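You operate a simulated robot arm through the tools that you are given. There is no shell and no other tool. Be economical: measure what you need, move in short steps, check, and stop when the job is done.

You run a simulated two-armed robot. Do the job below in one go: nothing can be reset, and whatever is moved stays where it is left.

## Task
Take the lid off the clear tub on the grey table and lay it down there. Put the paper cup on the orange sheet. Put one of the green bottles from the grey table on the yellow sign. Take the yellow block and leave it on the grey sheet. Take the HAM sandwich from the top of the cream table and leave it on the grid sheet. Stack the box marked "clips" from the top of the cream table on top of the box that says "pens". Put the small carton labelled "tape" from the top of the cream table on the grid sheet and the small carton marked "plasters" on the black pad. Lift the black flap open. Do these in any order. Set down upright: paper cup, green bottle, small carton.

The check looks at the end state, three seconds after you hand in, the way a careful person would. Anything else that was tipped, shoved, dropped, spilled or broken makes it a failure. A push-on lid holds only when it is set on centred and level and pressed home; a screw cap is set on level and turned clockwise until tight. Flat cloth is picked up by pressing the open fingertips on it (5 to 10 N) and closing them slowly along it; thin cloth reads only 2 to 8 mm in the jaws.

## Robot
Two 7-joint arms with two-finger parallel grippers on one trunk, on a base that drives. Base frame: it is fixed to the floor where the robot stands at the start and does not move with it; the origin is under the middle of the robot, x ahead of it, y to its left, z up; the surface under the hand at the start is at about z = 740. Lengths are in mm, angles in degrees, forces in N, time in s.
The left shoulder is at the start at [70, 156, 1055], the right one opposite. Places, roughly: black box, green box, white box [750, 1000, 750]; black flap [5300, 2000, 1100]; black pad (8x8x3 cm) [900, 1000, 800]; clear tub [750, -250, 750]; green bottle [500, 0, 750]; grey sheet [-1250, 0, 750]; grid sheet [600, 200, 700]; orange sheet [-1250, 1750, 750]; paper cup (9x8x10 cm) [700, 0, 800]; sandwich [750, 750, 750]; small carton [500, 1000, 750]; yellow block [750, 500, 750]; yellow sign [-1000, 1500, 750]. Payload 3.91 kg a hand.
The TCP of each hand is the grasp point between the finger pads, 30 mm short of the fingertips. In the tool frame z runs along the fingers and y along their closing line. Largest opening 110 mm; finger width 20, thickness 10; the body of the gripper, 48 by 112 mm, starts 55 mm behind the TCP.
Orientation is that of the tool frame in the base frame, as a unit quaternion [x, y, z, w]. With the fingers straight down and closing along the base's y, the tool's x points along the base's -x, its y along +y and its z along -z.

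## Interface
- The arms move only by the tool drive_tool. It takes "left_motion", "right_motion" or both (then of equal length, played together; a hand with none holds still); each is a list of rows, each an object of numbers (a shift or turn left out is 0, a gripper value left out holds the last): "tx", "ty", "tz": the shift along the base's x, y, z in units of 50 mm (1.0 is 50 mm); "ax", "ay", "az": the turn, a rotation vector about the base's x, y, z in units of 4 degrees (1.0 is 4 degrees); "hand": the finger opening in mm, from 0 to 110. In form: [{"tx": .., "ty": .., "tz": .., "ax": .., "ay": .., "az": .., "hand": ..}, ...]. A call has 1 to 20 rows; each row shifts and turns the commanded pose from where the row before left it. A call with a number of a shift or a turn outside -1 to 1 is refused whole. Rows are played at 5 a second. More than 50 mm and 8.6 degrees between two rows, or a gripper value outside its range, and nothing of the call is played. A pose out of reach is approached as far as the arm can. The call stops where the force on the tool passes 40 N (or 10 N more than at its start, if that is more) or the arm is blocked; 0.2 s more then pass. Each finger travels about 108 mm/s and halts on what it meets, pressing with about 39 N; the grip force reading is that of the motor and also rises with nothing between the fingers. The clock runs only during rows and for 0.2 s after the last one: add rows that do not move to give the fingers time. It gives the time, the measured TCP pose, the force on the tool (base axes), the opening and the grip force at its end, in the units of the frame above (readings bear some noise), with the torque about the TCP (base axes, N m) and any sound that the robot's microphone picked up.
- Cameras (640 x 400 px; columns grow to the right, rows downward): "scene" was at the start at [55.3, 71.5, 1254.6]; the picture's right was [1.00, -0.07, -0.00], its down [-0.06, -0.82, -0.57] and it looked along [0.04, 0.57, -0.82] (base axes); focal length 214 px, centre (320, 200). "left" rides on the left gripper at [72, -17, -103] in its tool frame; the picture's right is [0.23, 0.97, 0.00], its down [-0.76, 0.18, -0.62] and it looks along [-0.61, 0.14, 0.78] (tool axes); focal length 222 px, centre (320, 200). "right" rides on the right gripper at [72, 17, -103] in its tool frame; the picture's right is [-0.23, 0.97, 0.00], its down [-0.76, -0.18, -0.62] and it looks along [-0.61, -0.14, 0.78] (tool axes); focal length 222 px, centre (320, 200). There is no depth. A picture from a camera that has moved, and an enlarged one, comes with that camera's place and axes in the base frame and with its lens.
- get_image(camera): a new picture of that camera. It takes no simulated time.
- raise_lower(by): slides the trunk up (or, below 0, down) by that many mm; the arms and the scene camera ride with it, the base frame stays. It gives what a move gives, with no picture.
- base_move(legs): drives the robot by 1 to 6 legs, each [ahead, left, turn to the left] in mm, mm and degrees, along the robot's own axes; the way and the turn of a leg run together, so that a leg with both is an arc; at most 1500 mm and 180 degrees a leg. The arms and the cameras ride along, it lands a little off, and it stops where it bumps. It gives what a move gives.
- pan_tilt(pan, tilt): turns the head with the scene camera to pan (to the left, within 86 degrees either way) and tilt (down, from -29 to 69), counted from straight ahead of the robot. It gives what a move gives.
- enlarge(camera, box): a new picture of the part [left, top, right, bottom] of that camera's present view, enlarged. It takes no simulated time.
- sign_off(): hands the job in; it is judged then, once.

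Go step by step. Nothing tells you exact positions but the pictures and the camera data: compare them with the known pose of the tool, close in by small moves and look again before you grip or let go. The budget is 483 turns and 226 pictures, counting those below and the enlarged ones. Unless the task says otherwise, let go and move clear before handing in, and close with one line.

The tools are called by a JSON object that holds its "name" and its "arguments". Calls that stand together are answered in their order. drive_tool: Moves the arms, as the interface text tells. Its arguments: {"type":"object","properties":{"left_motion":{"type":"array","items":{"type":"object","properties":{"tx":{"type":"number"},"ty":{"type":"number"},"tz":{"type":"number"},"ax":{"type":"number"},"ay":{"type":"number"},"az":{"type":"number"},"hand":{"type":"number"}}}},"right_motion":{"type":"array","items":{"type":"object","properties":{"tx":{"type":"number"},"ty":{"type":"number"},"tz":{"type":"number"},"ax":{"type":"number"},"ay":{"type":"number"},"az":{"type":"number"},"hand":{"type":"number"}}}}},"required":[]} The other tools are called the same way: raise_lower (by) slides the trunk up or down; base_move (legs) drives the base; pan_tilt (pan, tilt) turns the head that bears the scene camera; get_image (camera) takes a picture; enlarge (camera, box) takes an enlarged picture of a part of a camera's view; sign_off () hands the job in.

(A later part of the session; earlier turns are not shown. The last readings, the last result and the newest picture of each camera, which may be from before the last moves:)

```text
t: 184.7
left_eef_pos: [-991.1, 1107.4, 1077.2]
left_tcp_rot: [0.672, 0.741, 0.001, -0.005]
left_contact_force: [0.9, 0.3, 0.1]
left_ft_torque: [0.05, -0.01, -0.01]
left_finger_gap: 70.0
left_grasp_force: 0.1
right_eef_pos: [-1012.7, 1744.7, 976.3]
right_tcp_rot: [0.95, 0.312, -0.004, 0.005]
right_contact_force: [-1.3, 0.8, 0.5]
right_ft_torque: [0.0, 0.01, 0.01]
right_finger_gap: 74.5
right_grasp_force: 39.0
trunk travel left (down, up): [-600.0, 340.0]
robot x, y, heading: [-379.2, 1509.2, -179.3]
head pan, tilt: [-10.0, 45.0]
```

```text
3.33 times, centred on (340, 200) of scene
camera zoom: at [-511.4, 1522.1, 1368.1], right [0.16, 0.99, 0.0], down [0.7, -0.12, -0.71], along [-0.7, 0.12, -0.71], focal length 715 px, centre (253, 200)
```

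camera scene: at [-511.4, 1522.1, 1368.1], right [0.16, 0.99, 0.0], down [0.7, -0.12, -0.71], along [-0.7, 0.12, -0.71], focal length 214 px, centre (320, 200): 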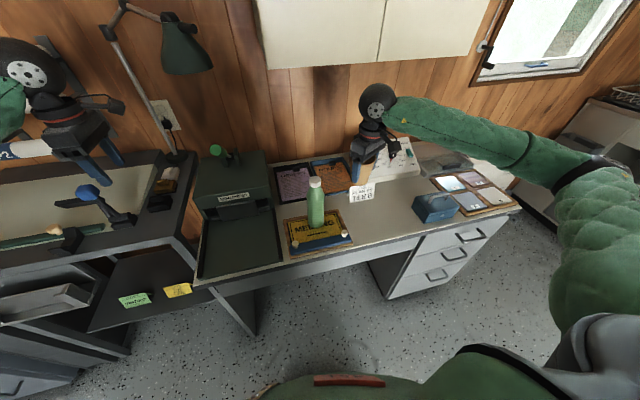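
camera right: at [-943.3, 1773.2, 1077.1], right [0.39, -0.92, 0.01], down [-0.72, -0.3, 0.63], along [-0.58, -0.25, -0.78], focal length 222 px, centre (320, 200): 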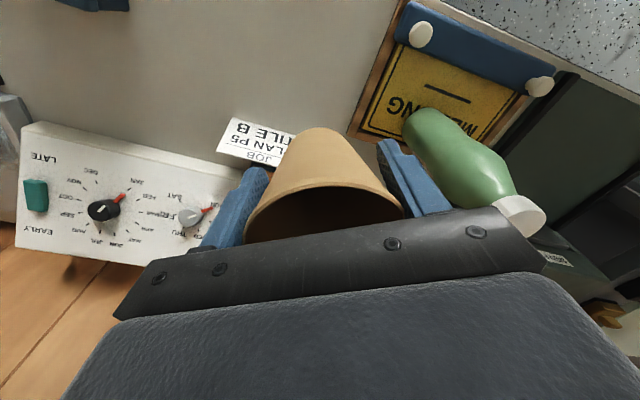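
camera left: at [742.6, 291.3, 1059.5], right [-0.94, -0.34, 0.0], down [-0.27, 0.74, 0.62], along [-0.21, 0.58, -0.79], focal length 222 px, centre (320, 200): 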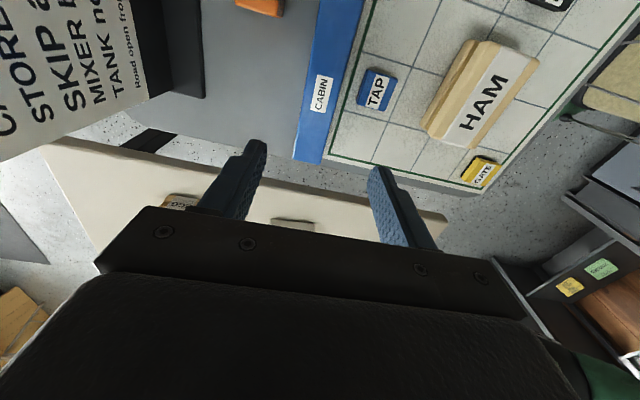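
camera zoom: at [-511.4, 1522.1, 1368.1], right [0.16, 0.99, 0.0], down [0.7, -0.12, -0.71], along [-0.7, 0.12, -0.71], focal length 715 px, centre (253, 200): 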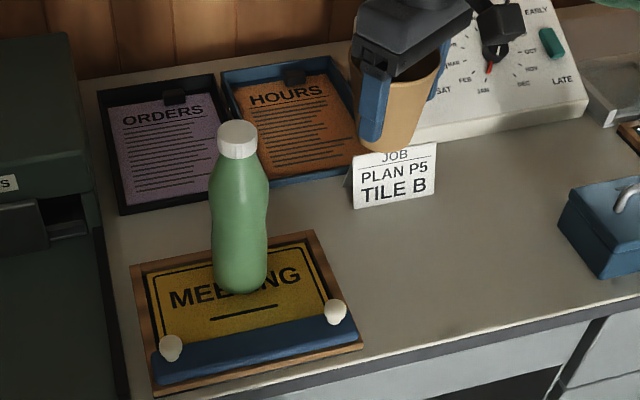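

HOURS sheet: x -1355…-1180, y 1637…1777, surface z≈745. Move the cup to (-1243,1708), staying above the JOB card.

{"name": "drive_tool", "arguments": {"right_motion": [{"tz": -0.8}, {"tz": -0.6}, {"tx": -0.9, "ty": -0.15}, {"tx": -0.9, "ty": -0.15}, {"tx": -0.9, "ty": -0.15}, {"tx": -0.9, "ty": -0.15}, {"tx": -0.95, "ty": -0.1}, {}]}}

{"name": "enlarge", "arguments": {"camera": "scene", "box": [260, 80, 420, 200]}}

{"name": "get_image", "arguments": {"camera": "right"}}

```text
t: 186.5
left_eef_pos: [-990.5, 1108.9, 1078.5]
left_tcp_rot: [0.672, 0.741, 0.001, -0.005]
left_contact_force: [0.5, 0.4, 0.2]
left_ft_torque: [0.01, -0.01, 0.04]
left_finger_gap: 69.9
left_grasp_force: 0.0
right_eef_pos: [-1241.3, 1707.3, 905.3]
right_tcp_rot: [0.95, 0.311, -0.004, 0.005]
right_contact_force: [-0.7, 0.1, 0.2]
right_ft_torque: [0.01, 0.0, 0.05]
right_finger_gap: 74.8
right_grasp_force: 39.4
trunk travel left (down, up): [-600.0, 340.0]
robot x, y, heading: [-379.1, 1511.4, -179.4]
head pan, tilt: [-10.0, 45.0]
```

```text
3.33 times, centred on (340, 140) of scene
camera zoom: at [-511.0, 1522.7, 1368.2], right [0.16, 0.99, 0.0], down [0.7, -0.12, -0.71], along [-0.7, 0.12, -0.71], focal length 715 px, centre (253, 400)
```

zoom: 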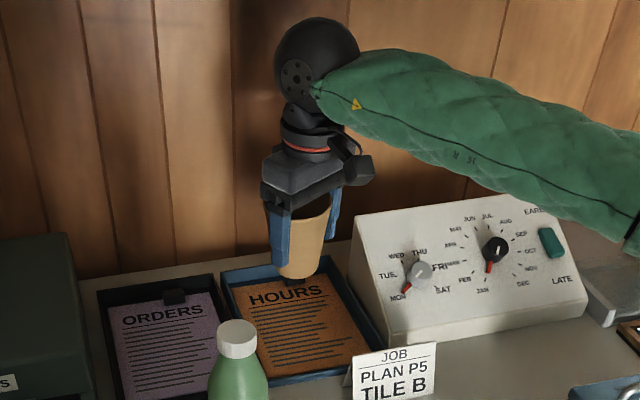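

```text
106 pictures are left
camera right: at [-1171.8, 1737.3, 1006.4], right [0.39, -0.92, 0.01], down [-0.72, -0.3, 0.63], along [-0.58, -0.25, -0.78], focal length 222 px, centre (320, 200)
```

right: 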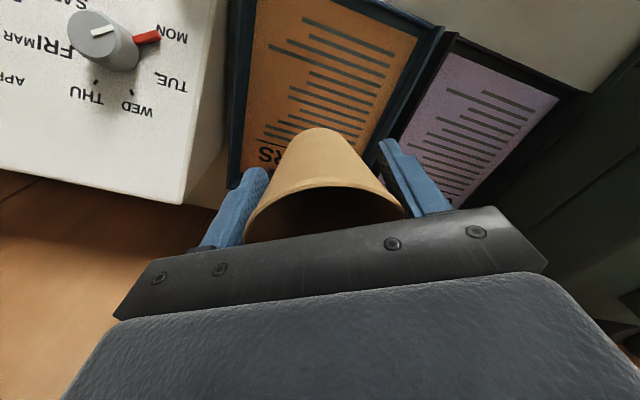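

{"name": "drive_tool", "arguments": {"right_motion": [{"tx": -0.15, "tz": -0.8}, {"tz": -0.7}, {"tz": -0.2}, {"tz": -0.1}, {"tz": -0.08}, {}]}}

{"name": "enlarge", "arguments": {"camera": "scene", "box": [260, 80, 420, 200]}}

```text
t: 187.9
left_eef_pos: [-988.6, 1108.2, 1079.1]
left_tcp_rot: [0.671, 0.741, 0.0, -0.006]
left_contact_force: [0.0, -0.3, -0.1]
left_ft_torque: [0.01, 0.02, 0.01]
left_finger_gap: 70.1
left_grasp_force: 0.1
right_eef_pos: [-1246.4, 1708.1, 819.0]
right_tcp_rot: [0.951, 0.31, -0.007, 0.004]
right_contact_force: [-5.4, 5.2, 39.4]
right_ft_torque: [-0.57, 0.3, -0.12]
right_finger_gap: 75.1
right_grasp_force: 38.3
trunk travel left (down, up): [-600.0, 340.0]
robot x, y, heading: [-379.1, 1509.8, -179.7]
head pan, tilt: [-10.0, 45.0]
```

```text
3.33 times, centred on (340, 140) of scene
camera zoom: at [-508.7, 1521.6, 1368.9], right [0.16, 0.99, 0.0], down [0.7, -0.12, -0.71], along [-0.7, 0.12, -0.71], focal length 715 px, centre (253, 400)
```

zoom: 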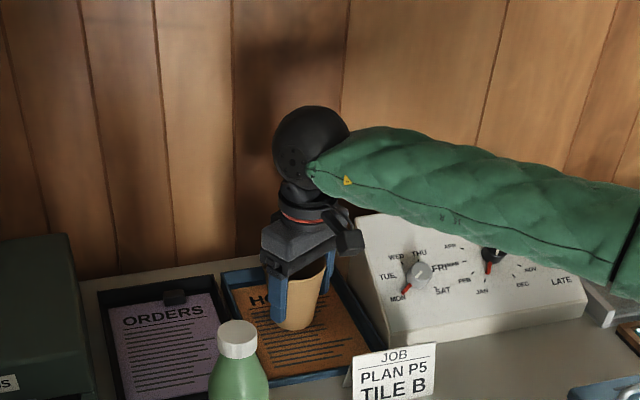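

{"name": "drive_tool", "arguments": {"right_motion": [{"tz": 0.1}, {}]}}

```text
t: 188.5
left_eef_pos: [-990.5, 1108.6, 1077.8]
left_tcp_rot: [0.671, 0.742, 0.001, -0.005]
left_contact_force: [0.4, -0.6, -1.0]
left_ft_torque: [0.0, 0.03, -0.02]
left_finger_gap: 70.4
left_grasp_force: 0.0
right_eef_pos: [-1246.0, 1707.8, 816.5]
right_tcp_rot: [0.951, 0.31, -0.005, 0.006]
right_contact_force: [-1.3, 2.0, 21.1]
right_ft_torque: [-0.24, -0.03, -0.03]
right_finger_gap: 74.6
right_grasp_force: 39.1
trunk travel left (down, up): [-600.0, 340.0]
robot x, y, heading: [-378.4, 1507.4, -179.6]
head pan, tilt: [-10.0, 45.0]
```

{"name": "drive_tool", "arguments": {"right_motion": [{"tz": 0.05}, {}, {"hand": 85}, {"hand": 95}, {}, {"tz": 0.5}, {"tz": 0.8}, {"tz": 0.8}, {}]}}

{"name": "enlarge", "arguments": {"camera": "scene", "box": [260, 100, 420, 220]}}

{"name": "get_image", "arguments": {"camera": "right"}}

```text
t: 190.5
left_eef_pos: [-991.5, 1107.8, 1078.7]
left_tcp_rot: [0.671, 0.741, 0.001, -0.005]
left_contact_force: [0.3, 0.2, 0.8]
left_ft_torque: [0.01, -0.03, 0.01]
left_finger_gap: 69.8
left_grasp_force: 0.0
right_eef_pos: [-1248.4, 1708.9, 925.1]
right_tcp_rot: [0.95, 0.311, -0.004, 0.006]
right_contact_force: [-0.2, 0.6, -0.7]
right_ft_torque: [0.01, 0.01, 0.05]
right_finger_gap: 94.8
right_grasp_force: 0.1
trunk travel left (down, up): [-600.0, 340.0]
robot x, y, heading: [-383.2, 1512.9, -179.4]
head pan, tilt: [-10.0, 45.0]
```

```text
3.33 times, centred on (340, 160) of scene
camera zoom: at [-512.2, 1522.2, 1368.0], right [0.16, 0.99, 0.0], down [0.7, -0.12, -0.71], along [-0.7, 0.12, -0.71], focal length 715 px, centre (253, 333)
```

zoom: 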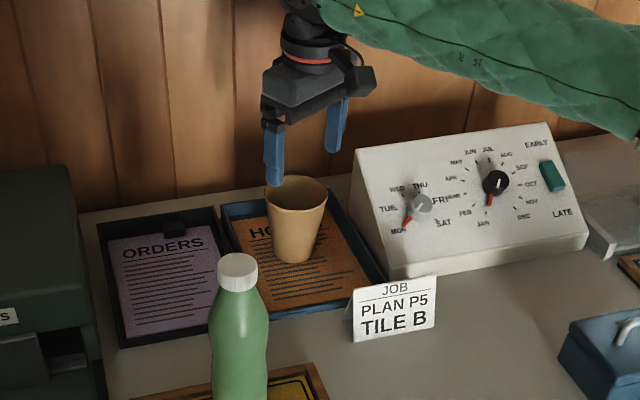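

```text
103 pictures are left
camera right: at [-1179.8, 1738.1, 1025.7], right [0.39, -0.92, 0.01], down [-0.72, -0.3, 0.63], along [-0.58, -0.25, -0.78], focal length 222 px, centre (320, 200)
```

right: 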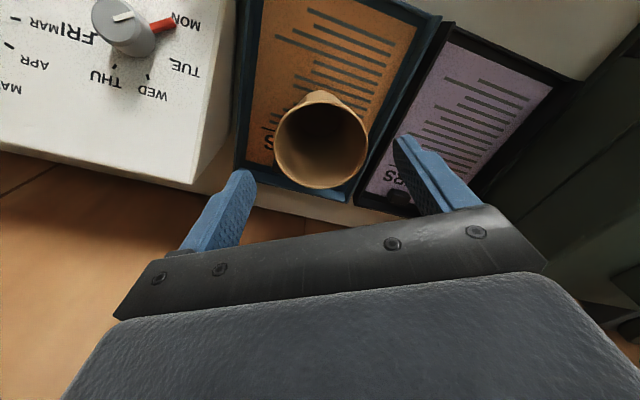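

Cup stands upright on the HOURS sheet. Retract along the same path, back off, turn around and go to the cream table.

{"name": "drive_tool", "arguments": {"right_motion": [{"tx": 0.9, "tz": 0.2, "ty": 0.15}, {"tx": 0.9, "tz": 0.2, "ty": 0.15}, {"tx": 0.9, "tz": 0.2, "ty": 0.15}, {"tx": 0.9, "tz": 0.2, "ty": 0.15}, {"tx": 0.9, "tz": 0.2}, {"tz": 0.5}, {}]}}

{"name": "base_move", "arguments": {"legs": [[-320, 0, 0]]}}

{"name": "raise_lower", "arguments": {"by": 150}}

{"name": "base_move", "arguments": {"legs": [[0, 0, 179.5]]}}

{"name": "pan_tilt", "arguments": {"pan": -15, "tilt": 50}}

{"name": "get_image", "arguments": {"camera": "scene"}}

```text
t: 192.1
left_eef_pos: [-990.2, 1109.0, 1078.1]
left_tcp_rot: [0.67, 0.742, 0.001, -0.005]
left_contact_force: [-0.1, 0.0, -0.2]
left_ft_torque: [0.0, 0.01, -0.03]
left_finger_gap: 69.8
left_grasp_force: 0.0
right_eef_pos: [-1021.0, 1738.4, 999.6]
right_tcp_rot: [0.951, 0.31, -0.004, 0.005]
right_contact_force: [0.0, -0.6, -0.5]
right_ft_torque: [-0.01, 0.0, 0.02]
right_finger_gap: 94.8
right_grasp_force: 0.1
trunk travel left (down, up): [-600.0, 340.0]
robot x, y, heading: [-378.8, 1507.8, -179.6]
head pan, tilt: [-10.0, 45.0]
```

```text
t: 194.2
left_eef_pos: [-668.3, 1110.5, 1079.3]
left_tcp_rot: [0.67, 0.742, 0.0, -0.004]
left_contact_force: [-0.3, 0.0, 0.6]
left_ft_torque: [0.0, 0.03, -0.01]
left_finger_gap: 69.8
left_grasp_force: 0.1
right_eef_pos: [-700.3, 1738.6, 999.4]
right_tcp_rot: [0.95, 0.312, -0.004, 0.005]
right_contact_force: [0.1, 0.1, 0.8]
right_ft_torque: [0.02, 0.02, 0.04]
right_finger_gap: 95.3
right_grasp_force: 0.1
trunk travel left (down, up): [-600.0, 340.0]
robot x, y, heading: [-58.7, 1517.2, -179.5]
head pan, tilt: [-10.0, 45.0]
```

```text
t: 196.0
left_eef_pos: [-669.6, 1110.0, 1227.0]
left_tcp_rot: [0.67, 0.743, 0.002, -0.005]
left_contact_force: [-0.8, -0.3, -0.6]
left_ft_torque: [0.0, 0.02, 0.0]
left_finger_gap: 70.0
left_grasp_force: 0.1
right_eef_pos: [-702.0, 1739.4, 1148.2]
right_tcp_rot: [0.95, 0.313, -0.004, 0.006]
right_contact_force: [0.2, 0.5, -0.2]
right_ft_torque: [0.0, 0.02, 0.0]
right_finger_gap: 95.0
right_grasp_force: 0.0
trunk travel left (down, up): [-750.0, 190.0]
robot x, y, heading: [-57.0, 1512.7, -179.3]
head pan, tilt: [-10.0, 45.0]
```

```text
t: 203.6
left_eef_pos: [573.1, 1880.6, 1228.2]
left_tcp_rot: [0.723, -0.691, 0.005, 0.001]
left_contact_force: [0.4, 0.0, -0.5]
left_ft_torque: [0.0, 0.0, -0.02]
left_finger_gap: 70.2
left_grasp_force: 0.1
right_eef_pos: [569.0, 1250.1, 1149.9]
right_tcp_rot: [-0.284, 0.959, 0.006, 0.004]
right_contact_force: [0.5, -1.3, -0.2]
right_ft_torque: [0.01, 0.0, -0.02]
right_finger_gap: 95.0
right_grasp_force: 0.0
trunk travel left (down, up): [-750.0, 190.0]
robot x, y, heading: [-59.1, 1513.4, -2.5]
head pan, tilt: [-10.0, 45.0]
```

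```text
t: 204.3
left_eef_pos: [572.5, 1880.9, 1227.4]
left_tcp_rot: [0.722, -0.691, 0.005, 0.001]
left_contact_force: [0.3, -0.5, 0.2]
left_ft_torque: [0.03, -0.01, -0.02]
left_finger_gap: 70.1
left_grasp_force: 0.1
right_eef_pos: [567.6, 1249.7, 1149.1]
right_tcp_rot: [-0.284, 0.959, 0.005, 0.004]
right_contact_force: [0.0, -0.1, 0.1]
right_ft_torque: [-0.01, 0.01, -0.01]
right_finger_gap: 95.0
right_grasp_force: 0.1
trunk travel left (down, up): [-750.0, 190.0]
robot x, y, heading: [-60.4, 1514.0, -2.6]
head pan, tilt: [-15.0, 50.0]
```

```text
102 pictures are left
camera scene: at [64.2, 1487.3, 1511.2], right [-0.3, -0.95, 0.0], down [-0.73, 0.23, -0.64], along [0.61, -0.19, -0.77], focal length 214 px, centre (320, 200)
```

scene: 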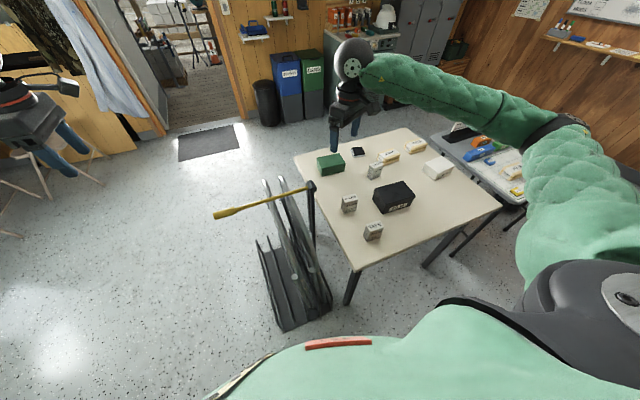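

A rack stands at the table's left side; I'll stay on the -x side. Strafe right to y≈930 and ahead a little.

{"name": "base_move", "arguments": {"legs": [[0, -570, 2.5], [60, 0, 0]]}}

{"name": "pan_tilt", "arguments": {"pan": 5, "tilt": 52}}

{"name": "get_image", "arguments": {"camera": "scene"}}

{"name": "enlarge", "arguments": {"camera": "scene", "box": [220, 70, 420, 210]}}

```text
t: 208.1
left_eef_pos: [602.1, 1337.1, 1229.4]
left_tcp_rot: [0.737, -0.676, 0.005, 0.001]
left_contact_force: [0.1, 0.3, -0.9]
left_ft_torque: [0.01, 0.0, -0.03]
left_finger_gap: 70.1
left_grasp_force: 0.0
right_eef_pos: [624.2, 707.2, 1150.3]
right_tcp_rot: [-0.304, 0.953, 0.005, 0.003]
right_contact_force: [0.1, -0.2, -0.6]
right_ft_torque: [-0.03, 0.0, 0.02]
right_finger_gap: 95.2
right_grasp_force: 0.1
trunk travel left (down, up): [-750.0, 190.0]
robot x, y, heading: [-13.3, 946.2, -0.2]
head pan, tilt: [-15.0, 50.0]
```

```text
t: 208.9
left_eef_pos: [600.5, 1337.7, 1228.6]
left_tcp_rot: [0.736, -0.676, 0.005, 0.001]
left_contact_force: [-0.5, -0.1, 0.2]
left_ft_torque: [-0.02, -0.01, 0.02]
left_finger_gap: 70.1
left_grasp_force: 0.0
right_eef_pos: [623.1, 707.4, 1151.4]
right_tcp_rot: [-0.305, 0.952, 0.004, 0.004]
right_contact_force: [-1.1, -0.5, -0.6]
right_ft_torque: [0.02, -0.03, -0.03]
right_finger_gap: 94.7
right_grasp_force: 0.1
trunk travel left (down, up): [-750.0, 190.0]
robot x, y, heading: [-19.3, 945.5, -0.2]
head pan, tilt: [5.0, 52.0]
```

```text
101 pictures are left
camera scene: at [110.0, 949.8, 1508.6], right [0.08, -1.0, 0.0], down [-0.79, -0.06, -0.62], along [0.61, 0.05, -0.79], focal length 214 px, centre (320, 200)
```

scene: 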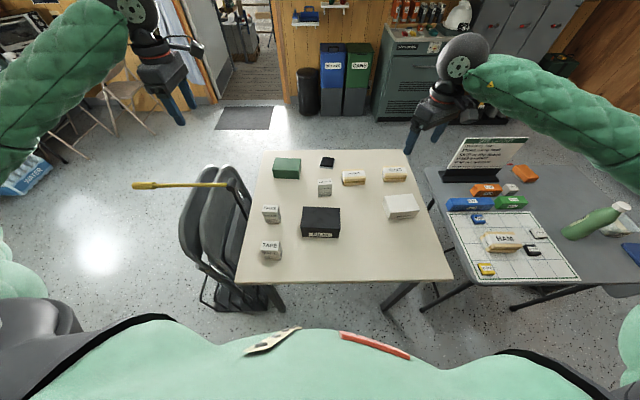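

```text
2.86 times, centred on (320, 140) of scene
camera zoom: at [110.0, 949.8, 1508.6], right [0.08, -1.0, 0.0], down [-0.79, -0.06, -0.62], along [0.61, 0.05, -0.79], focal length 613 px, centre (320, 371)
```

zoom: 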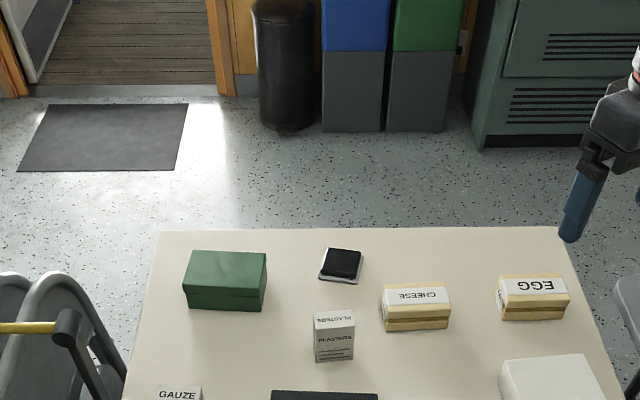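

Green box ≈(863,1173), PENS ≈(683,661), plasters ≈(736,983), pad ≈(939,980), tape ≈(419,1148). Bring the left hand over the green box.

{"name": "drive_tool", "arguments": {"left_motion": [{"tx": 0.8, "ty": -0.5, "az": -0.6}, {"tx": 0.8, "ty": -0.5, "az": -0.6}, {"tx": 0.8, "ty": -0.5}, {"tx": 0.8, "ty": -0.5}, {"tx": 0.8, "ty": -0.5}, {"tx": 0.8, "ty": -0.5}, {"tx": 0.4, "ty": -0.3, "hand": 110}, {"tz": -0.9}, {"tz": -0.9}, {"tz": -0.9}, {"tz": -0.9}, {}]}}

{"name": "get_image", "arguments": {"camera": "left"}}

```text
t: 211.5
left_eef_pos: [861.4, 1170.1, 1048.8]
left_tcp_rot: [0.708, -0.706, 0.005, 0.001]
left_contact_force: [-0.7, -0.2, 0.6]
left_ft_torque: [0.01, 0.02, 0.02]
left_finger_gap: 110.1
left_grasp_force: 0.1
right_eef_pos: [623.6, 706.8, 1149.8]
right_tcp_rot: [-0.304, 0.953, 0.005, 0.004]
right_contact_force: [-0.6, 0.4, 0.2]
right_ft_torque: [0.02, 0.01, 0.02]
right_finger_gap: 95.2
right_grasp_force: 0.1
trunk travel left (down, up): [-750.0, 190.0]
robot x, y, heading: [-11.1, 943.8, -0.2]
head pan, tilt: [5.0, 52.0]
```

```text
99 pictures are left
camera left: at [878.6, 1099.5, 1152.9], right [-0.97, -0.23, 0.0], down [-0.18, 0.77, 0.62], along [-0.14, 0.6, -0.79], focal length 222 px, centre (320, 200)
```

left: 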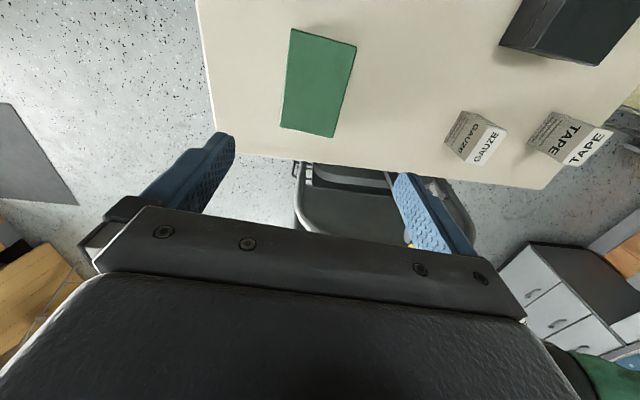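

Green box top z≈797, centre ≈(868,1164), ~88 mm across x. Align (3°) and descend to just above, then check clearance.

{"name": "drive_tool", "arguments": {"left_motion": [{"tx": 0.13, "ty": -0.1, "az": 0.7}, {"tz": -1}, {"tz": -1}, {"tz": -1}, {"tz": -0.5}, {}]}}

{"name": "get_image", "arguments": {"camera": "left"}}

```text
t: 212.9
left_eef_pos: [867.3, 1167.6, 872.0]
left_tcp_rot: [0.725, -0.689, 0.005, 0.001]
left_contact_force: [0.4, 0.2, -0.3]
left_ft_torque: [-0.01, 0.0, 0.0]
left_finger_gap: 110.1
left_grasp_force: 0.1
right_eef_pos: [623.6, 707.4, 1150.0]
right_tcp_rot: [-0.303, 0.953, 0.004, 0.004]
right_contact_force: [-0.7, -0.1, 0.2]
right_ft_torque: [-0.01, 0.0, -0.02]
right_finger_gap: 94.7
right_grasp_force: 0.1
trunk travel left (down, up): [-750.0, 190.0]
robot x, y, heading: [-15.4, 943.1, -0.5]
head pan, tilt: [5.0, 52.0]
```

```text
98 pictures are left
camera left: at [888.2, 1096.6, 976.7], right [-0.96, -0.28, 0.0], down [-0.22, 0.76, 0.62], along [-0.17, 0.59, -0.79], focal length 222 px, centre (320, 200)
```

left: 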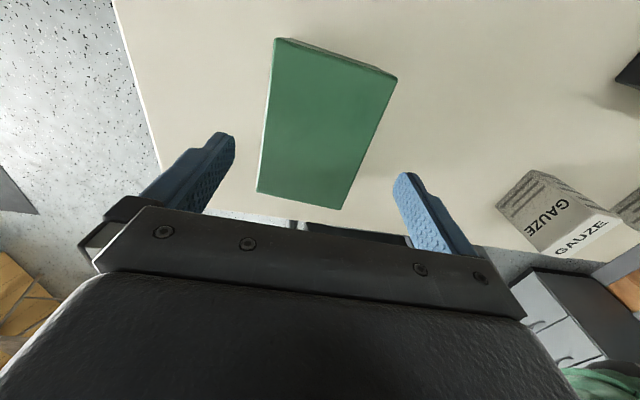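

{"name": "drive_tool", "arguments": {"left_motion": [{"tx": 0.09, "ty": 0.02, "tz": -0.6}, {"tz": -0.5}, {"tz": -0.4}, {"tz": -0.3}, {}]}}

{"name": "get_image", "arguments": {"camera": "left"}}

```text
t: 214.1
left_eef_pos: [872.5, 1168.2, 782.8]
left_tcp_rot: [0.724, -0.689, 0.005, 0.002]
left_contact_force: [0.3, 0.4, 0.5]
left_ft_torque: [0.01, 0.03, 0.04]
left_finger_gap: 110.1
left_grasp_force: 0.2
right_eef_pos: [624.7, 707.7, 1149.3]
right_tcp_rot: [-0.304, 0.953, 0.004, 0.004]
right_contact_force: [0.3, 0.2, -0.3]
right_ft_torque: [0.01, 0.02, -0.01]
right_finger_gap: 95.2
right_grasp_force: 0.0
trunk travel left (down, up): [-750.0, 190.0]
robot x, y, heading: [-17.9, 941.3, -0.3]
head pan, tilt: [5.0, 52.0]
```

```text
97 pictures are left
camera left: at [892.4, 1097.8, 887.4], right [-0.96, -0.28, 0.0], down [-0.22, 0.76, 0.62], along [-0.17, 0.59, -0.79], focal length 222 px, centre (320, 200)
```

left: 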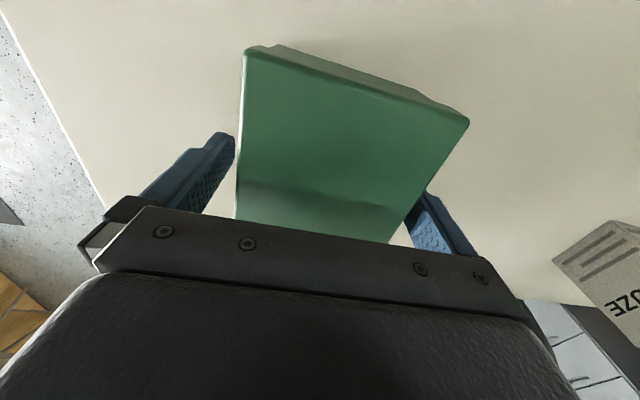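

Fingers straddle the box cleanly. Close and lift.

{"name": "drive_tool", "arguments": {"left_motion": [{"hand": 95}, {"hand": 80}, {"hand": 70}, {}]}}

{"name": "drive_tool", "arguments": {"left_motion": [{"tz": 0.3}, {"tz": 0.7}, {"tz": 1}, {"tz": 1}, {}]}}

{"name": "get_image", "arguments": {"camera": "left"}}

{"name": "enlarge", "arguments": {"camera": "scene", "box": [220, 70, 440, 260]}}

```text
t: 215.1
left_eef_pos: [871.2, 1167.9, 783.2]
left_tcp_rot: [0.725, -0.689, 0.005, 0.001]
left_contact_force: [0.0, -1.2, 0.1]
left_ft_torque: [0.01, 0.08, -0.04]
left_finger_gap: 90.2
left_grasp_force: 38.8
right_eef_pos: [623.9, 706.9, 1149.9]
right_tcp_rot: [-0.304, 0.953, 0.005, 0.004]
right_contact_force: [-1.2, -0.1, -0.6]
right_ft_torque: [-0.02, 0.02, 0.01]
right_finger_gap: 95.1
right_grasp_force: 0.0
trunk travel left (down, up): [-750.0, 190.0]
robot x, y, heading: [-13.6, 947.6, -0.5]
head pan, tilt: [5.0, 52.0]
```

```text
t: 216.3
left_eef_pos: [875.4, 1166.2, 933.2]
left_tcp_rot: [0.724, -0.689, 0.004, 0.0]
left_contact_force: [0.6, 0.1, -3.2]
left_ft_torque: [0.01, -0.01, 0.01]
left_finger_gap: 89.9
left_grasp_force: 38.7
right_eef_pos: [623.2, 705.9, 1149.4]
right_tcp_rot: [-0.304, 0.953, 0.006, 0.003]
right_contact_force: [0.7, -0.6, -0.2]
right_ft_torque: [0.04, -0.02, -0.01]
right_finger_gap: 95.2
right_grasp_force: 0.0
trunk travel left (down, up): [-750.0, 190.0]
robot x, y, heading: [-18.2, 946.1, -0.3]
head pan, tilt: [5.0, 52.0]
```

```text
96 pictures are left
camera left: at [895.6, 1095.3, 1037.1], right [-0.96, -0.28, 0.0], down [-0.22, 0.76, 0.62], along [-0.17, 0.59, -0.79], focal length 222 px, centre (320, 200)
```

left: 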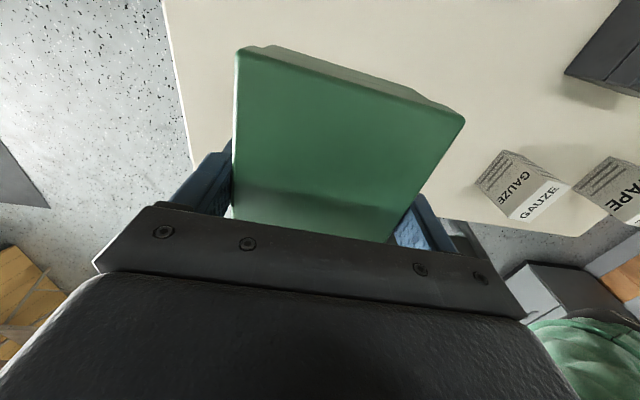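

```text
2.11 times, centred on (330, 165) of scene
camera zoom: at [111.7, 947.4, 1508.4], right [0.08, -1.0, 0.0], down [-0.79, -0.06, -0.61], along [0.61, 0.05, -0.79], focal length 452 px, centre (299, 274)
```

zoom: 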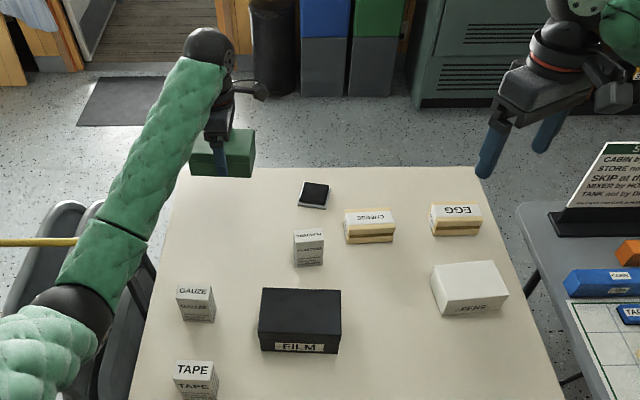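

Box is held. The right hand hovers near PENS; use its camera to measure PENS before moving it off.

{"name": "get_image", "arguments": {"camera": "right"}}

```text
94 pictures are left
camera right: at [555.4, 675.0, 1250.7], right [-0.38, 0.93, 0.01], down [0.72, 0.29, 0.63], along [0.58, 0.25, -0.78], focal length 222 px, centre (320, 200)
```

right: 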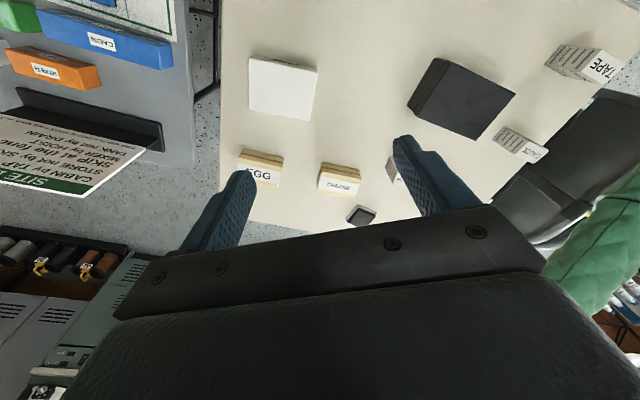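

PENS: centre ≈(677,657), top z≈800. Strafe 250 mm right so the left arm reaches it comfortably, then bring the box over.

{"name": "base_move", "arguments": {"legs": [[0, -250, 0]]}}

{"name": "drive_tool", "arguments": {"left_motion": [{"tx": -0.7, "ty": -0.7}, {"tx": -0.7, "ty": -0.7}, {"tx": -0.7, "ty": -0.7}, {"tx": -0.7, "ty": -0.7}, {"tx": -0.5, "ty": -0.6}, {}]}}

{"name": "get_image", "arguments": {"camera": "left"}}

{"name": "get_image", "arguments": {"camera": "scene"}}

```text
t: 218.2
left_eef_pos: [872.9, 912.6, 932.5]
left_tcp_rot: [0.725, -0.688, 0.005, 0.0]
left_contact_force: [0.4, -0.3, -3.4]
left_ft_torque: [0.02, -0.01, 0.01]
left_finger_gap: 89.7
left_grasp_force: 38.5
right_eef_pos: [623.3, 452.5, 1150.3]
right_tcp_rot: [-0.305, 0.952, 0.005, 0.003]
right_contact_force: [-0.2, -0.3, 0.9]
right_ft_torque: [0.01, 0.0, -0.01]
right_finger_gap: 95.1
right_grasp_force: 0.1
trunk travel left (down, up): [-750.0, 190.0]
robot x, y, heading: [-14.6, 689.0, -0.3]
head pan, tilt: [5.0, 52.0]
```

```text
t: 219.6
left_eef_pos: [708.5, 741.4, 933.1]
left_tcp_rot: [0.726, -0.688, 0.004, 0.001]
left_contact_force: [0.5, -1.0, -2.1]
left_ft_torque: [-0.04, 0.0, -0.02]
left_finger_gap: 89.6
left_grasp_force: 38.9
right_eef_pos: [624.1, 452.8, 1149.5]
right_tcp_rot: [-0.305, 0.952, 0.005, 0.004]
right_contact_force: [0.5, 0.4, -0.1]
right_ft_torque: [0.0, -0.01, 0.0]
right_finger_gap: 94.9
right_grasp_force: 0.1
trunk travel left (down, up): [-750.0, 190.0]
robot x, y, heading: [-17.0, 684.9, -0.3]
head pan, tilt: [5.0, 52.0]
```

```text
93 pictures are left
camera left: at [729.0, 672.6, 1038.2], right [-0.96, -0.28, 0.0], down [-0.22, 0.76, 0.62], along [-0.17, 0.59, -0.79], focal length 222 px, centre (320, 200)
```

left: 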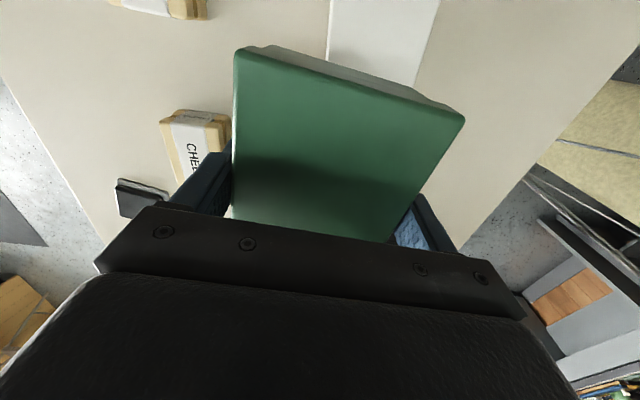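

```text
92 pictures are left
camera scene: at [110.2, 695.0, 1508.5], right [0.08, -1.0, 0.0], down [-0.79, -0.07, -0.61], along [0.61, 0.05, -0.79], focal length 214 px, centre (320, 200)
```

scene: 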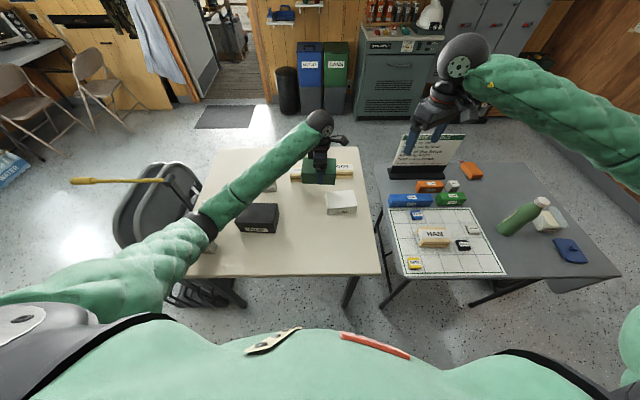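

{"name": "enlarge", "arguments": {"camera": "scene", "box": [270, 110, 400, 240]}}

```text
3.08 times, centred on (335, 175) of scene
camera zoom: at [110.2, 695.0, 1508.5], right [0.08, -1.0, 0.0], down [-0.79, -0.07, -0.61], along [0.61, 0.05, -0.79], focal length 660 px, centre (274, 277)
```

zoom: 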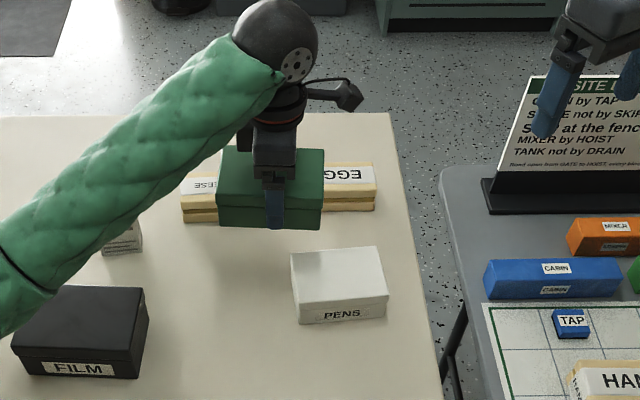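

PENS centre ≈(676,653), turned ~11.5°. Move over it, rotate +8.5°, lower to just above.

{"name": "drive_tool", "arguments": {"left_motion": [{"tx": -0.32, "ty": -0.9, "az": 1}, {"tx": -0.31, "ty": -0.94, "az": 1}, {"tz": -0.8, "az": 0.1}, {"tz": -0.4}, {}]}}

{"name": "enlarge", "arguments": {"camera": "scene", "box": [270, 110, 400, 240]}}

{"name": "get_image", "arguments": {"camera": "left"}}

```text
t: 220.8
left_eef_pos: [677.2, 651.6, 872.9]
left_tcp_rot: [0.774, -0.633, 0.005, 0.001]
left_contact_force: [0.7, -0.6, -2.8]
left_ft_torque: [0.0, 0.01, 0.01]
left_finger_gap: 89.7
left_grasp_force: 39.5
right_eef_pos: [624.0, 452.5, 1150.2]
right_tcp_rot: [-0.304, 0.953, 0.004, 0.004]
right_contact_force: [-0.5, 0.1, -1.2]
right_ft_torque: [0.0, 0.0, 0.01]
right_finger_gap: 94.6
right_grasp_force: 0.0
trunk travel left (down, up): [-750.0, 190.0]
robot x, y, heading: [-14.9, 691.1, -0.3]
head pan, tilt: [5.0, 52.0]
```

```text
3.08 times, centred on (335, 175) of scene
camera zoom: at [110.2, 694.4, 1508.5], right [0.08, -1.0, 0.0], down [-0.79, -0.07, -0.62], along [0.61, 0.05, -0.79], focal length 660 px, centre (274, 277)
```

zoom: 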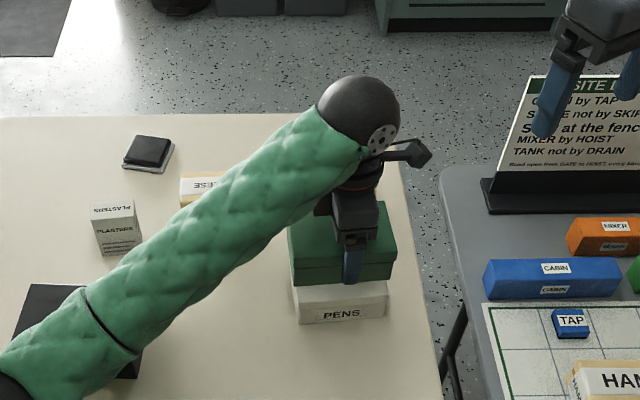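

```text
89 pictures are left
camera left: at [707.9, 585.1, 976.8], right [-0.91, -0.42, 0.0], down [-0.33, 0.72, 0.62], along [-0.25, 0.56, -0.79], focal length 222 px, centre (320, 200)
```

left: 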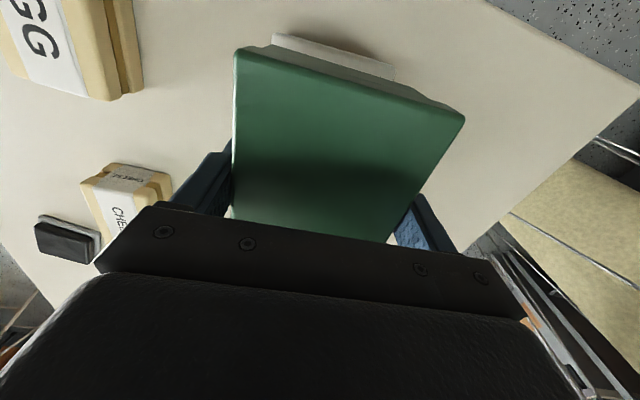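

Well aligned; shift −3 mm in x and lower onto PENS gently.

{"name": "drive_tool", "arguments": {"left_motion": [{"tx": -0.06, "tz": -0.3}, {"tz": -0.2}, {"tz": -0.08}, {"tz": -0.06}, {"tz": -0.06}, {}]}}

```text
t: 222.2
left_eef_pos: [672.8, 651.0, 837.4]
left_tcp_rot: [0.773, -0.634, 0.004, 0.0]
left_contact_force: [0.1, -0.1, -2.7]
left_ft_torque: [-0.04, -0.01, 0.01]
left_finger_gap: 89.4
left_grasp_force: 38.8
right_eef_pos: [623.9, 451.8, 1150.2]
right_tcp_rot: [-0.304, 0.953, 0.005, 0.004]
right_contact_force: [-0.6, -0.7, 0.7]
right_ft_torque: [0.02, -0.01, 0.05]
right_finger_gap: 95.1
right_grasp_force: 0.0
trunk travel left (down, up): [-750.0, 190.0]
robot x, y, heading: [-18.0, 687.4, -0.5]
head pan, tilt: [5.0, 52.0]
```

{"name": "drive_tool", "arguments": {"left_motion": [{"tz": -0.05}, {"tz": -0.05}, {"tz": -0.05}, {"tz": -0.05}, {}]}}

```text
t: 223.1
left_eef_pos: [674.9, 649.5, 835.0]
left_tcp_rot: [0.774, -0.633, 0.008, 0.001]
left_contact_force: [-7.0, 2.9, 24.4]
left_ft_torque: [0.27, 1.46, -0.17]
left_finger_gap: 89.6
left_grasp_force: 39.3
right_eef_pos: [623.1, 453.1, 1150.8]
right_tcp_rot: [-0.305, 0.952, 0.005, 0.006]
right_contact_force: [-0.2, -0.3, 0.1]
right_ft_torque: [0.0, 0.01, -0.05]
right_finger_gap: 95.0
right_grasp_force: 0.1
trunk travel left (down, up): [-750.0, 190.0]
robot x, y, heading: [-17.1, 689.2, -0.2]
head pan, tilt: [5.0, 52.0]
stopped in row 4 (left hand): the force on the tool passed its limit at 50 N (the readings are from after the stop); the commanded pose is now the measured one
```

Contact on PENS. Ease off, inspect before release.

{"name": "drive_tool", "arguments": {"left_motion": [{"tz": 0.04}, {}]}}

{"name": "enlarge", "arguments": {"camera": "scene", "box": [300, 140, 380, 220]}}

```text
t: 223.7
left_eef_pos: [675.0, 651.2, 836.1]
left_tcp_rot: [0.774, -0.633, 0.008, -0.001]
left_contact_force: [0.1, -1.9, 11.2]
left_ft_torque: [-0.38, 0.49, 0.02]
left_finger_gap: 89.6
left_grasp_force: 39.0
right_eef_pos: [622.8, 451.6, 1149.9]
right_tcp_rot: [-0.305, 0.952, 0.005, 0.005]
right_contact_force: [0.3, 0.0, -0.2]
right_ft_torque: [-0.02, -0.01, -0.01]
right_finger_gap: 95.1
right_grasp_force: 0.0
trunk travel left (down, up): [-750.0, 190.0]
robot x, y, heading: [-14.3, 687.7, -0.1]
head pan, tilt: [5.0, 52.0]
```

```text
5.00 times, centred on (340, 180) of scene
camera zoom: at [109.2, 693.8, 1508.5], right [0.08, -1.0, 0.0], down [-0.79, -0.07, -0.62], along [0.61, 0.05, -0.79], focal length 1072 px, centre (220, 300)
```

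zoom: 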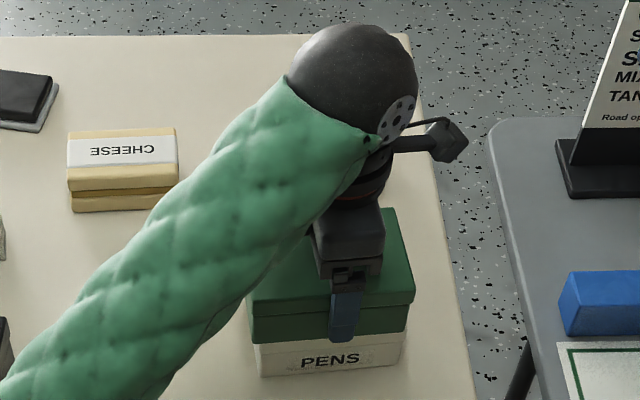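

{"name": "drive_tool", "arguments": {"left_motion": [{"hand": 98}, {"hand": 108}, {}, {"tz": 0.3}, {"tz": 0.7}, {"tz": 1}, {"tz": 1}, {}]}}

{"name": "enlarge", "arguments": {"camera": "scene", "box": [300, 140, 380, 220]}}

{"name": "get_image", "arguments": {"camera": "left"}}

```text
t: 225.5
left_eef_pos: [675.8, 649.4, 985.1]
left_tcp_rot: [0.774, -0.634, 0.006, 0.0]
left_contact_force: [0.1, 0.1, -0.4]
left_ft_torque: [0.02, 0.03, 0.01]
left_finger_gap: 107.9
left_grasp_force: 0.0
right_eef_pos: [622.9, 452.4, 1150.0]
right_tcp_rot: [-0.304, 0.953, 0.005, 0.004]
right_contact_force: [0.3, 0.0, 0.2]
right_ft_torque: [0.01, 0.0, 0.03]
right_finger_gap: 95.1
right_grasp_force: 0.0
trunk travel left (down, up): [-750.0, 190.0]
robot x, y, heading: [-16.0, 688.7, -0.4]
head pan, tilt: [5.0, 52.0]
```

```text
5.00 times, centred on (340, 180) of scene
camera zoom: at [110.1, 694.1, 1508.5], right [0.08, -1.0, 0.0], down [-0.79, -0.07, -0.62], along [0.61, 0.05, -0.79], focal length 1072 px, centre (220, 300)
```

zoom: 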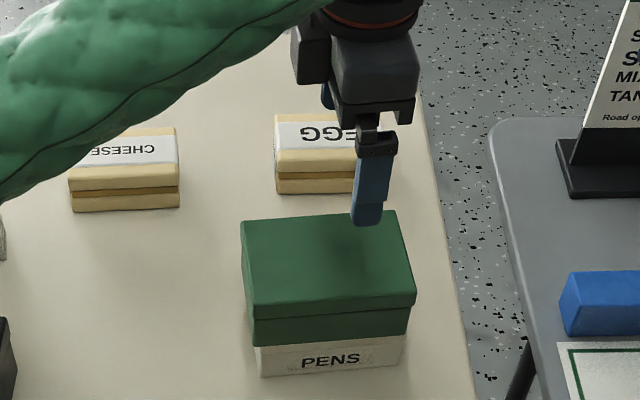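

```text
86 pictures are left
camera left: at [705.9, 582.5, 1089.5], right [-0.91, -0.42, -0.01], down [-0.33, 0.72, 0.61], along [-0.25, 0.56, -0.79], focal length 222 px, centre (320, 200)
```

left: 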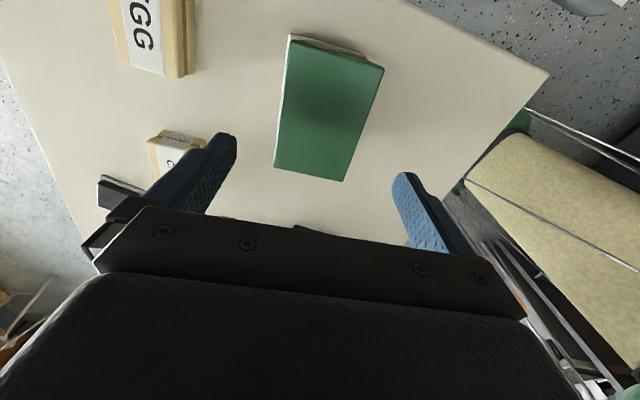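

Box stacked neatly. For plasters→pad I'll strafe left, turn the left wrist back to yaw 0 and use a forward tilt for extra reach.

{"name": "base_move", "arguments": {"legs": [[0, 170, 0]]}}

{"name": "drive_tool", "arguments": {"left_motion": [{"tz": 0.5, "az": -1}, {"az": -1}, {"az": -1}, {"az": -1}, {"az": -1}, {"az": -1}, {"az": -1}, {"az": -1}, {"az": -1}, {"az": -1}, {"az": -1}, {"az": -1}, {"az": -1}, {"az": -1}, {"az": -1}, {"az": -1}, {"az": -1}, {"az": -1}, {"az": -1}, {"az": -1}]}}

{"name": "drive_tool", "arguments": {"left_motion": [{"az": -1, "ty": 0.4}, {"az": -1, "ty": 0.4}, {"az": -1, "ty": 0.4}, {"az": -1, "ty": 0.4}, {"az": -1, "ty": 0.4}, {"ty": 0.9}, {"ay": -1, "hand": 90}, {"ay": -1}, {"ay": -1}, {"ay": -1}, {"ay": -1}, {"ay": -1}, {}]}}

{"name": "get_image", "arguments": {"camera": "left"}}

{"name": "enlarge", "arguments": {"camera": "scene", "box": [240, 100, 380, 220]}}

```text
t: 226.9
left_eef_pos: [675.1, 822.2, 985.1]
left_tcp_rot: [0.775, -0.632, 0.008, 0.001]
left_contact_force: [0.0, -0.3, 0.2]
left_ft_torque: [-0.01, -0.02, 0.01]
left_finger_gap: 108.0
left_grasp_force: 0.1
right_eef_pos: [624.5, 625.5, 1150.3]
right_tcp_rot: [-0.306, 0.952, 0.004, 0.003]
right_contact_force: [-0.5, 0.5, -0.1]
right_ft_torque: [-0.05, -0.03, 0.01]
right_finger_gap: 95.3
right_grasp_force: 0.2
trunk travel left (down, up): [-750.0, 190.0]
robot x, y, heading: [-14.3, 859.2, -0.3]
head pan, tilt: [5.0, 52.0]
```

```text
t: 231.1
left_eef_pos: [675.2, 820.5, 1010.8]
left_tcp_rot: [-0.187, 0.982, -0.005, -0.005]
left_contact_force: [-0.5, -0.2, 0.2]
left_ft_torque: [0.01, -0.02, 0.01]
left_finger_gap: 108.1
left_grasp_force: 0.0
right_eef_pos: [625.3, 625.5, 1151.4]
right_tcp_rot: [-0.306, 0.952, 0.005, 0.003]
right_contact_force: [-0.3, 0.0, 0.4]
right_ft_torque: [-0.02, 0.03, -0.01]
right_finger_gap: 95.0
right_grasp_force: 0.1
trunk travel left (down, up): [-750.0, 190.0]
robot x, y, heading: [-17.4, 859.2, -0.0]
head pan, tilt: [5.0, 52.0]
```

```text
t: 233.9
left_eef_pos: [676.2, 966.8, 1008.0]
left_tcp_rot: [-0.013, 0.979, -0.007, 0.202]
left_contact_force: [-0.5, 0.2, -0.4]
left_ft_torque: [0.01, 0.0, 0.04]
left_finger_gap: 89.9
left_grasp_force: 0.1
right_eef_pos: [624.3, 625.0, 1150.3]
right_tcp_rot: [-0.306, 0.952, 0.006, 0.004]
right_contact_force: [-0.5, 0.4, 0.5]
right_ft_torque: [-0.01, -0.01, 0.0]
right_finger_gap: 94.9
right_grasp_force: 0.1
trunk travel left (down, up): [-750.0, 190.0]
robot x, y, heading: [-16.3, 860.2, 0.1]
head pan, tilt: [5.0, 52.0]
```

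```text
85 pictures are left
camera left: at [569.4, 948.5, 1076.5], right [-0.23, 0.97, -0.11], down [0.45, 0.2, 0.87], along [0.86, 0.15, -0.48], focal length 222 px, centre (320, 200)
```

left: 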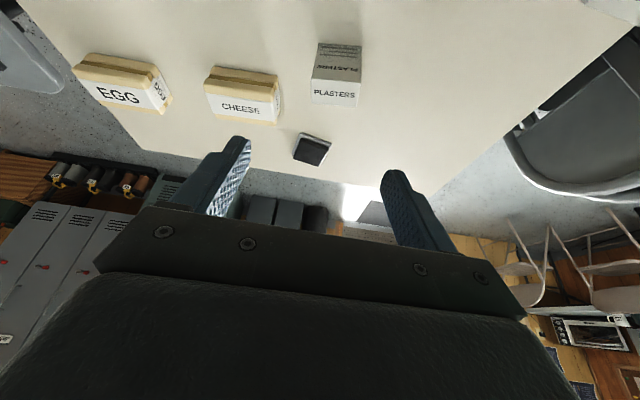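

```text
3.33 times, centred on (310, 160) of scene
camera zoom: at [110.4, 864.5, 1508.5], right [0.09, -1.0, 0.0], down [-0.79, -0.07, -0.62], along [0.61, 0.05, -0.79], focal length 715 px, centre (353, 333)
```

zoom: 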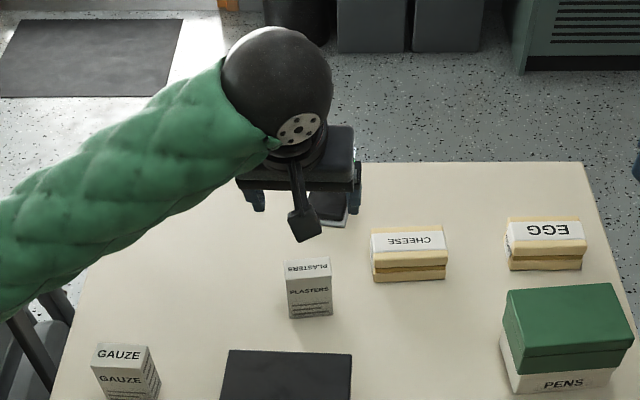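

Plasters carton at about (735,979), top z≈832–840, ~59 mm wide along y. Approach with the tilted hand.

{"name": "drive_tool", "arguments": {"left_motion": [{"tx": 0.3, "ty": 0.25, "tz": -0.6}, {"tx": 0.4, "tz": -0.7}, {"tx": 0.4, "tz": -0.6}, {}]}}

{"name": "get_image", "arguments": {"camera": "left"}}

{"name": "enlarge", "arguments": {"camera": "scene", "box": [240, 100, 380, 220]}}

```text
t: 234.9
left_eef_pos: [730.8, 979.7, 913.6]
left_tcp_rot: [-0.013, 0.979, -0.007, 0.203]
left_contact_force: [-0.3, 0.6, -0.1]
left_ft_torque: [0.01, -0.01, -0.04]
left_finger_gap: 90.1
left_grasp_force: 0.1
right_eef_pos: [623.8, 625.5, 1150.2]
right_tcp_rot: [-0.307, 0.952, 0.005, 0.004]
right_contact_force: [-0.5, 0.2, 0.0]
right_ft_torque: [-0.03, 0.02, 0.02]
right_finger_gap: 95.3
right_grasp_force: 0.1
trunk travel left (down, up): [-750.0, 190.0]
robot x, y, heading: [-16.7, 860.9, 0.1]
head pan, tilt: [5.0, 52.0]
```

```text
83 pictures are left
camera left: at [624.3, 961.8, 980.9], right [-0.23, 0.97, -0.11], down [0.45, 0.2, 0.87], along [0.86, 0.15, -0.48], focal length 222 px, centre (320, 200)
```

left: 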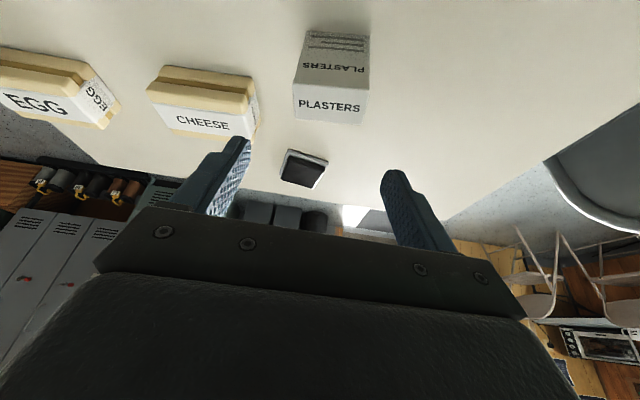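

```text
3.33 times, centred on (310, 160) of scene
camera zoom: at [109.8, 864.6, 1508.6], right [0.09, -1.0, 0.0], down [-0.79, -0.07, -0.62], along [0.61, 0.05, -0.79], focal length 715 px, centre (353, 333)
```

zoom: 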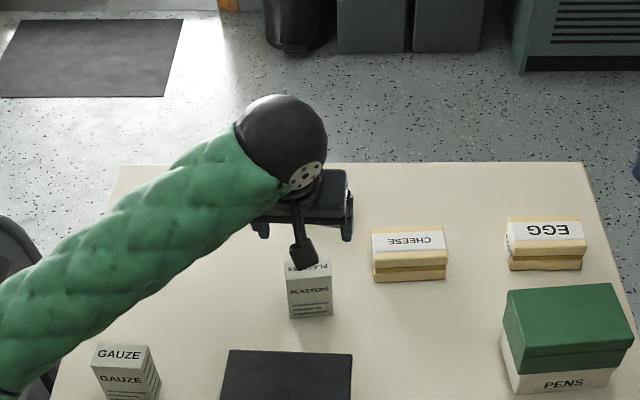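

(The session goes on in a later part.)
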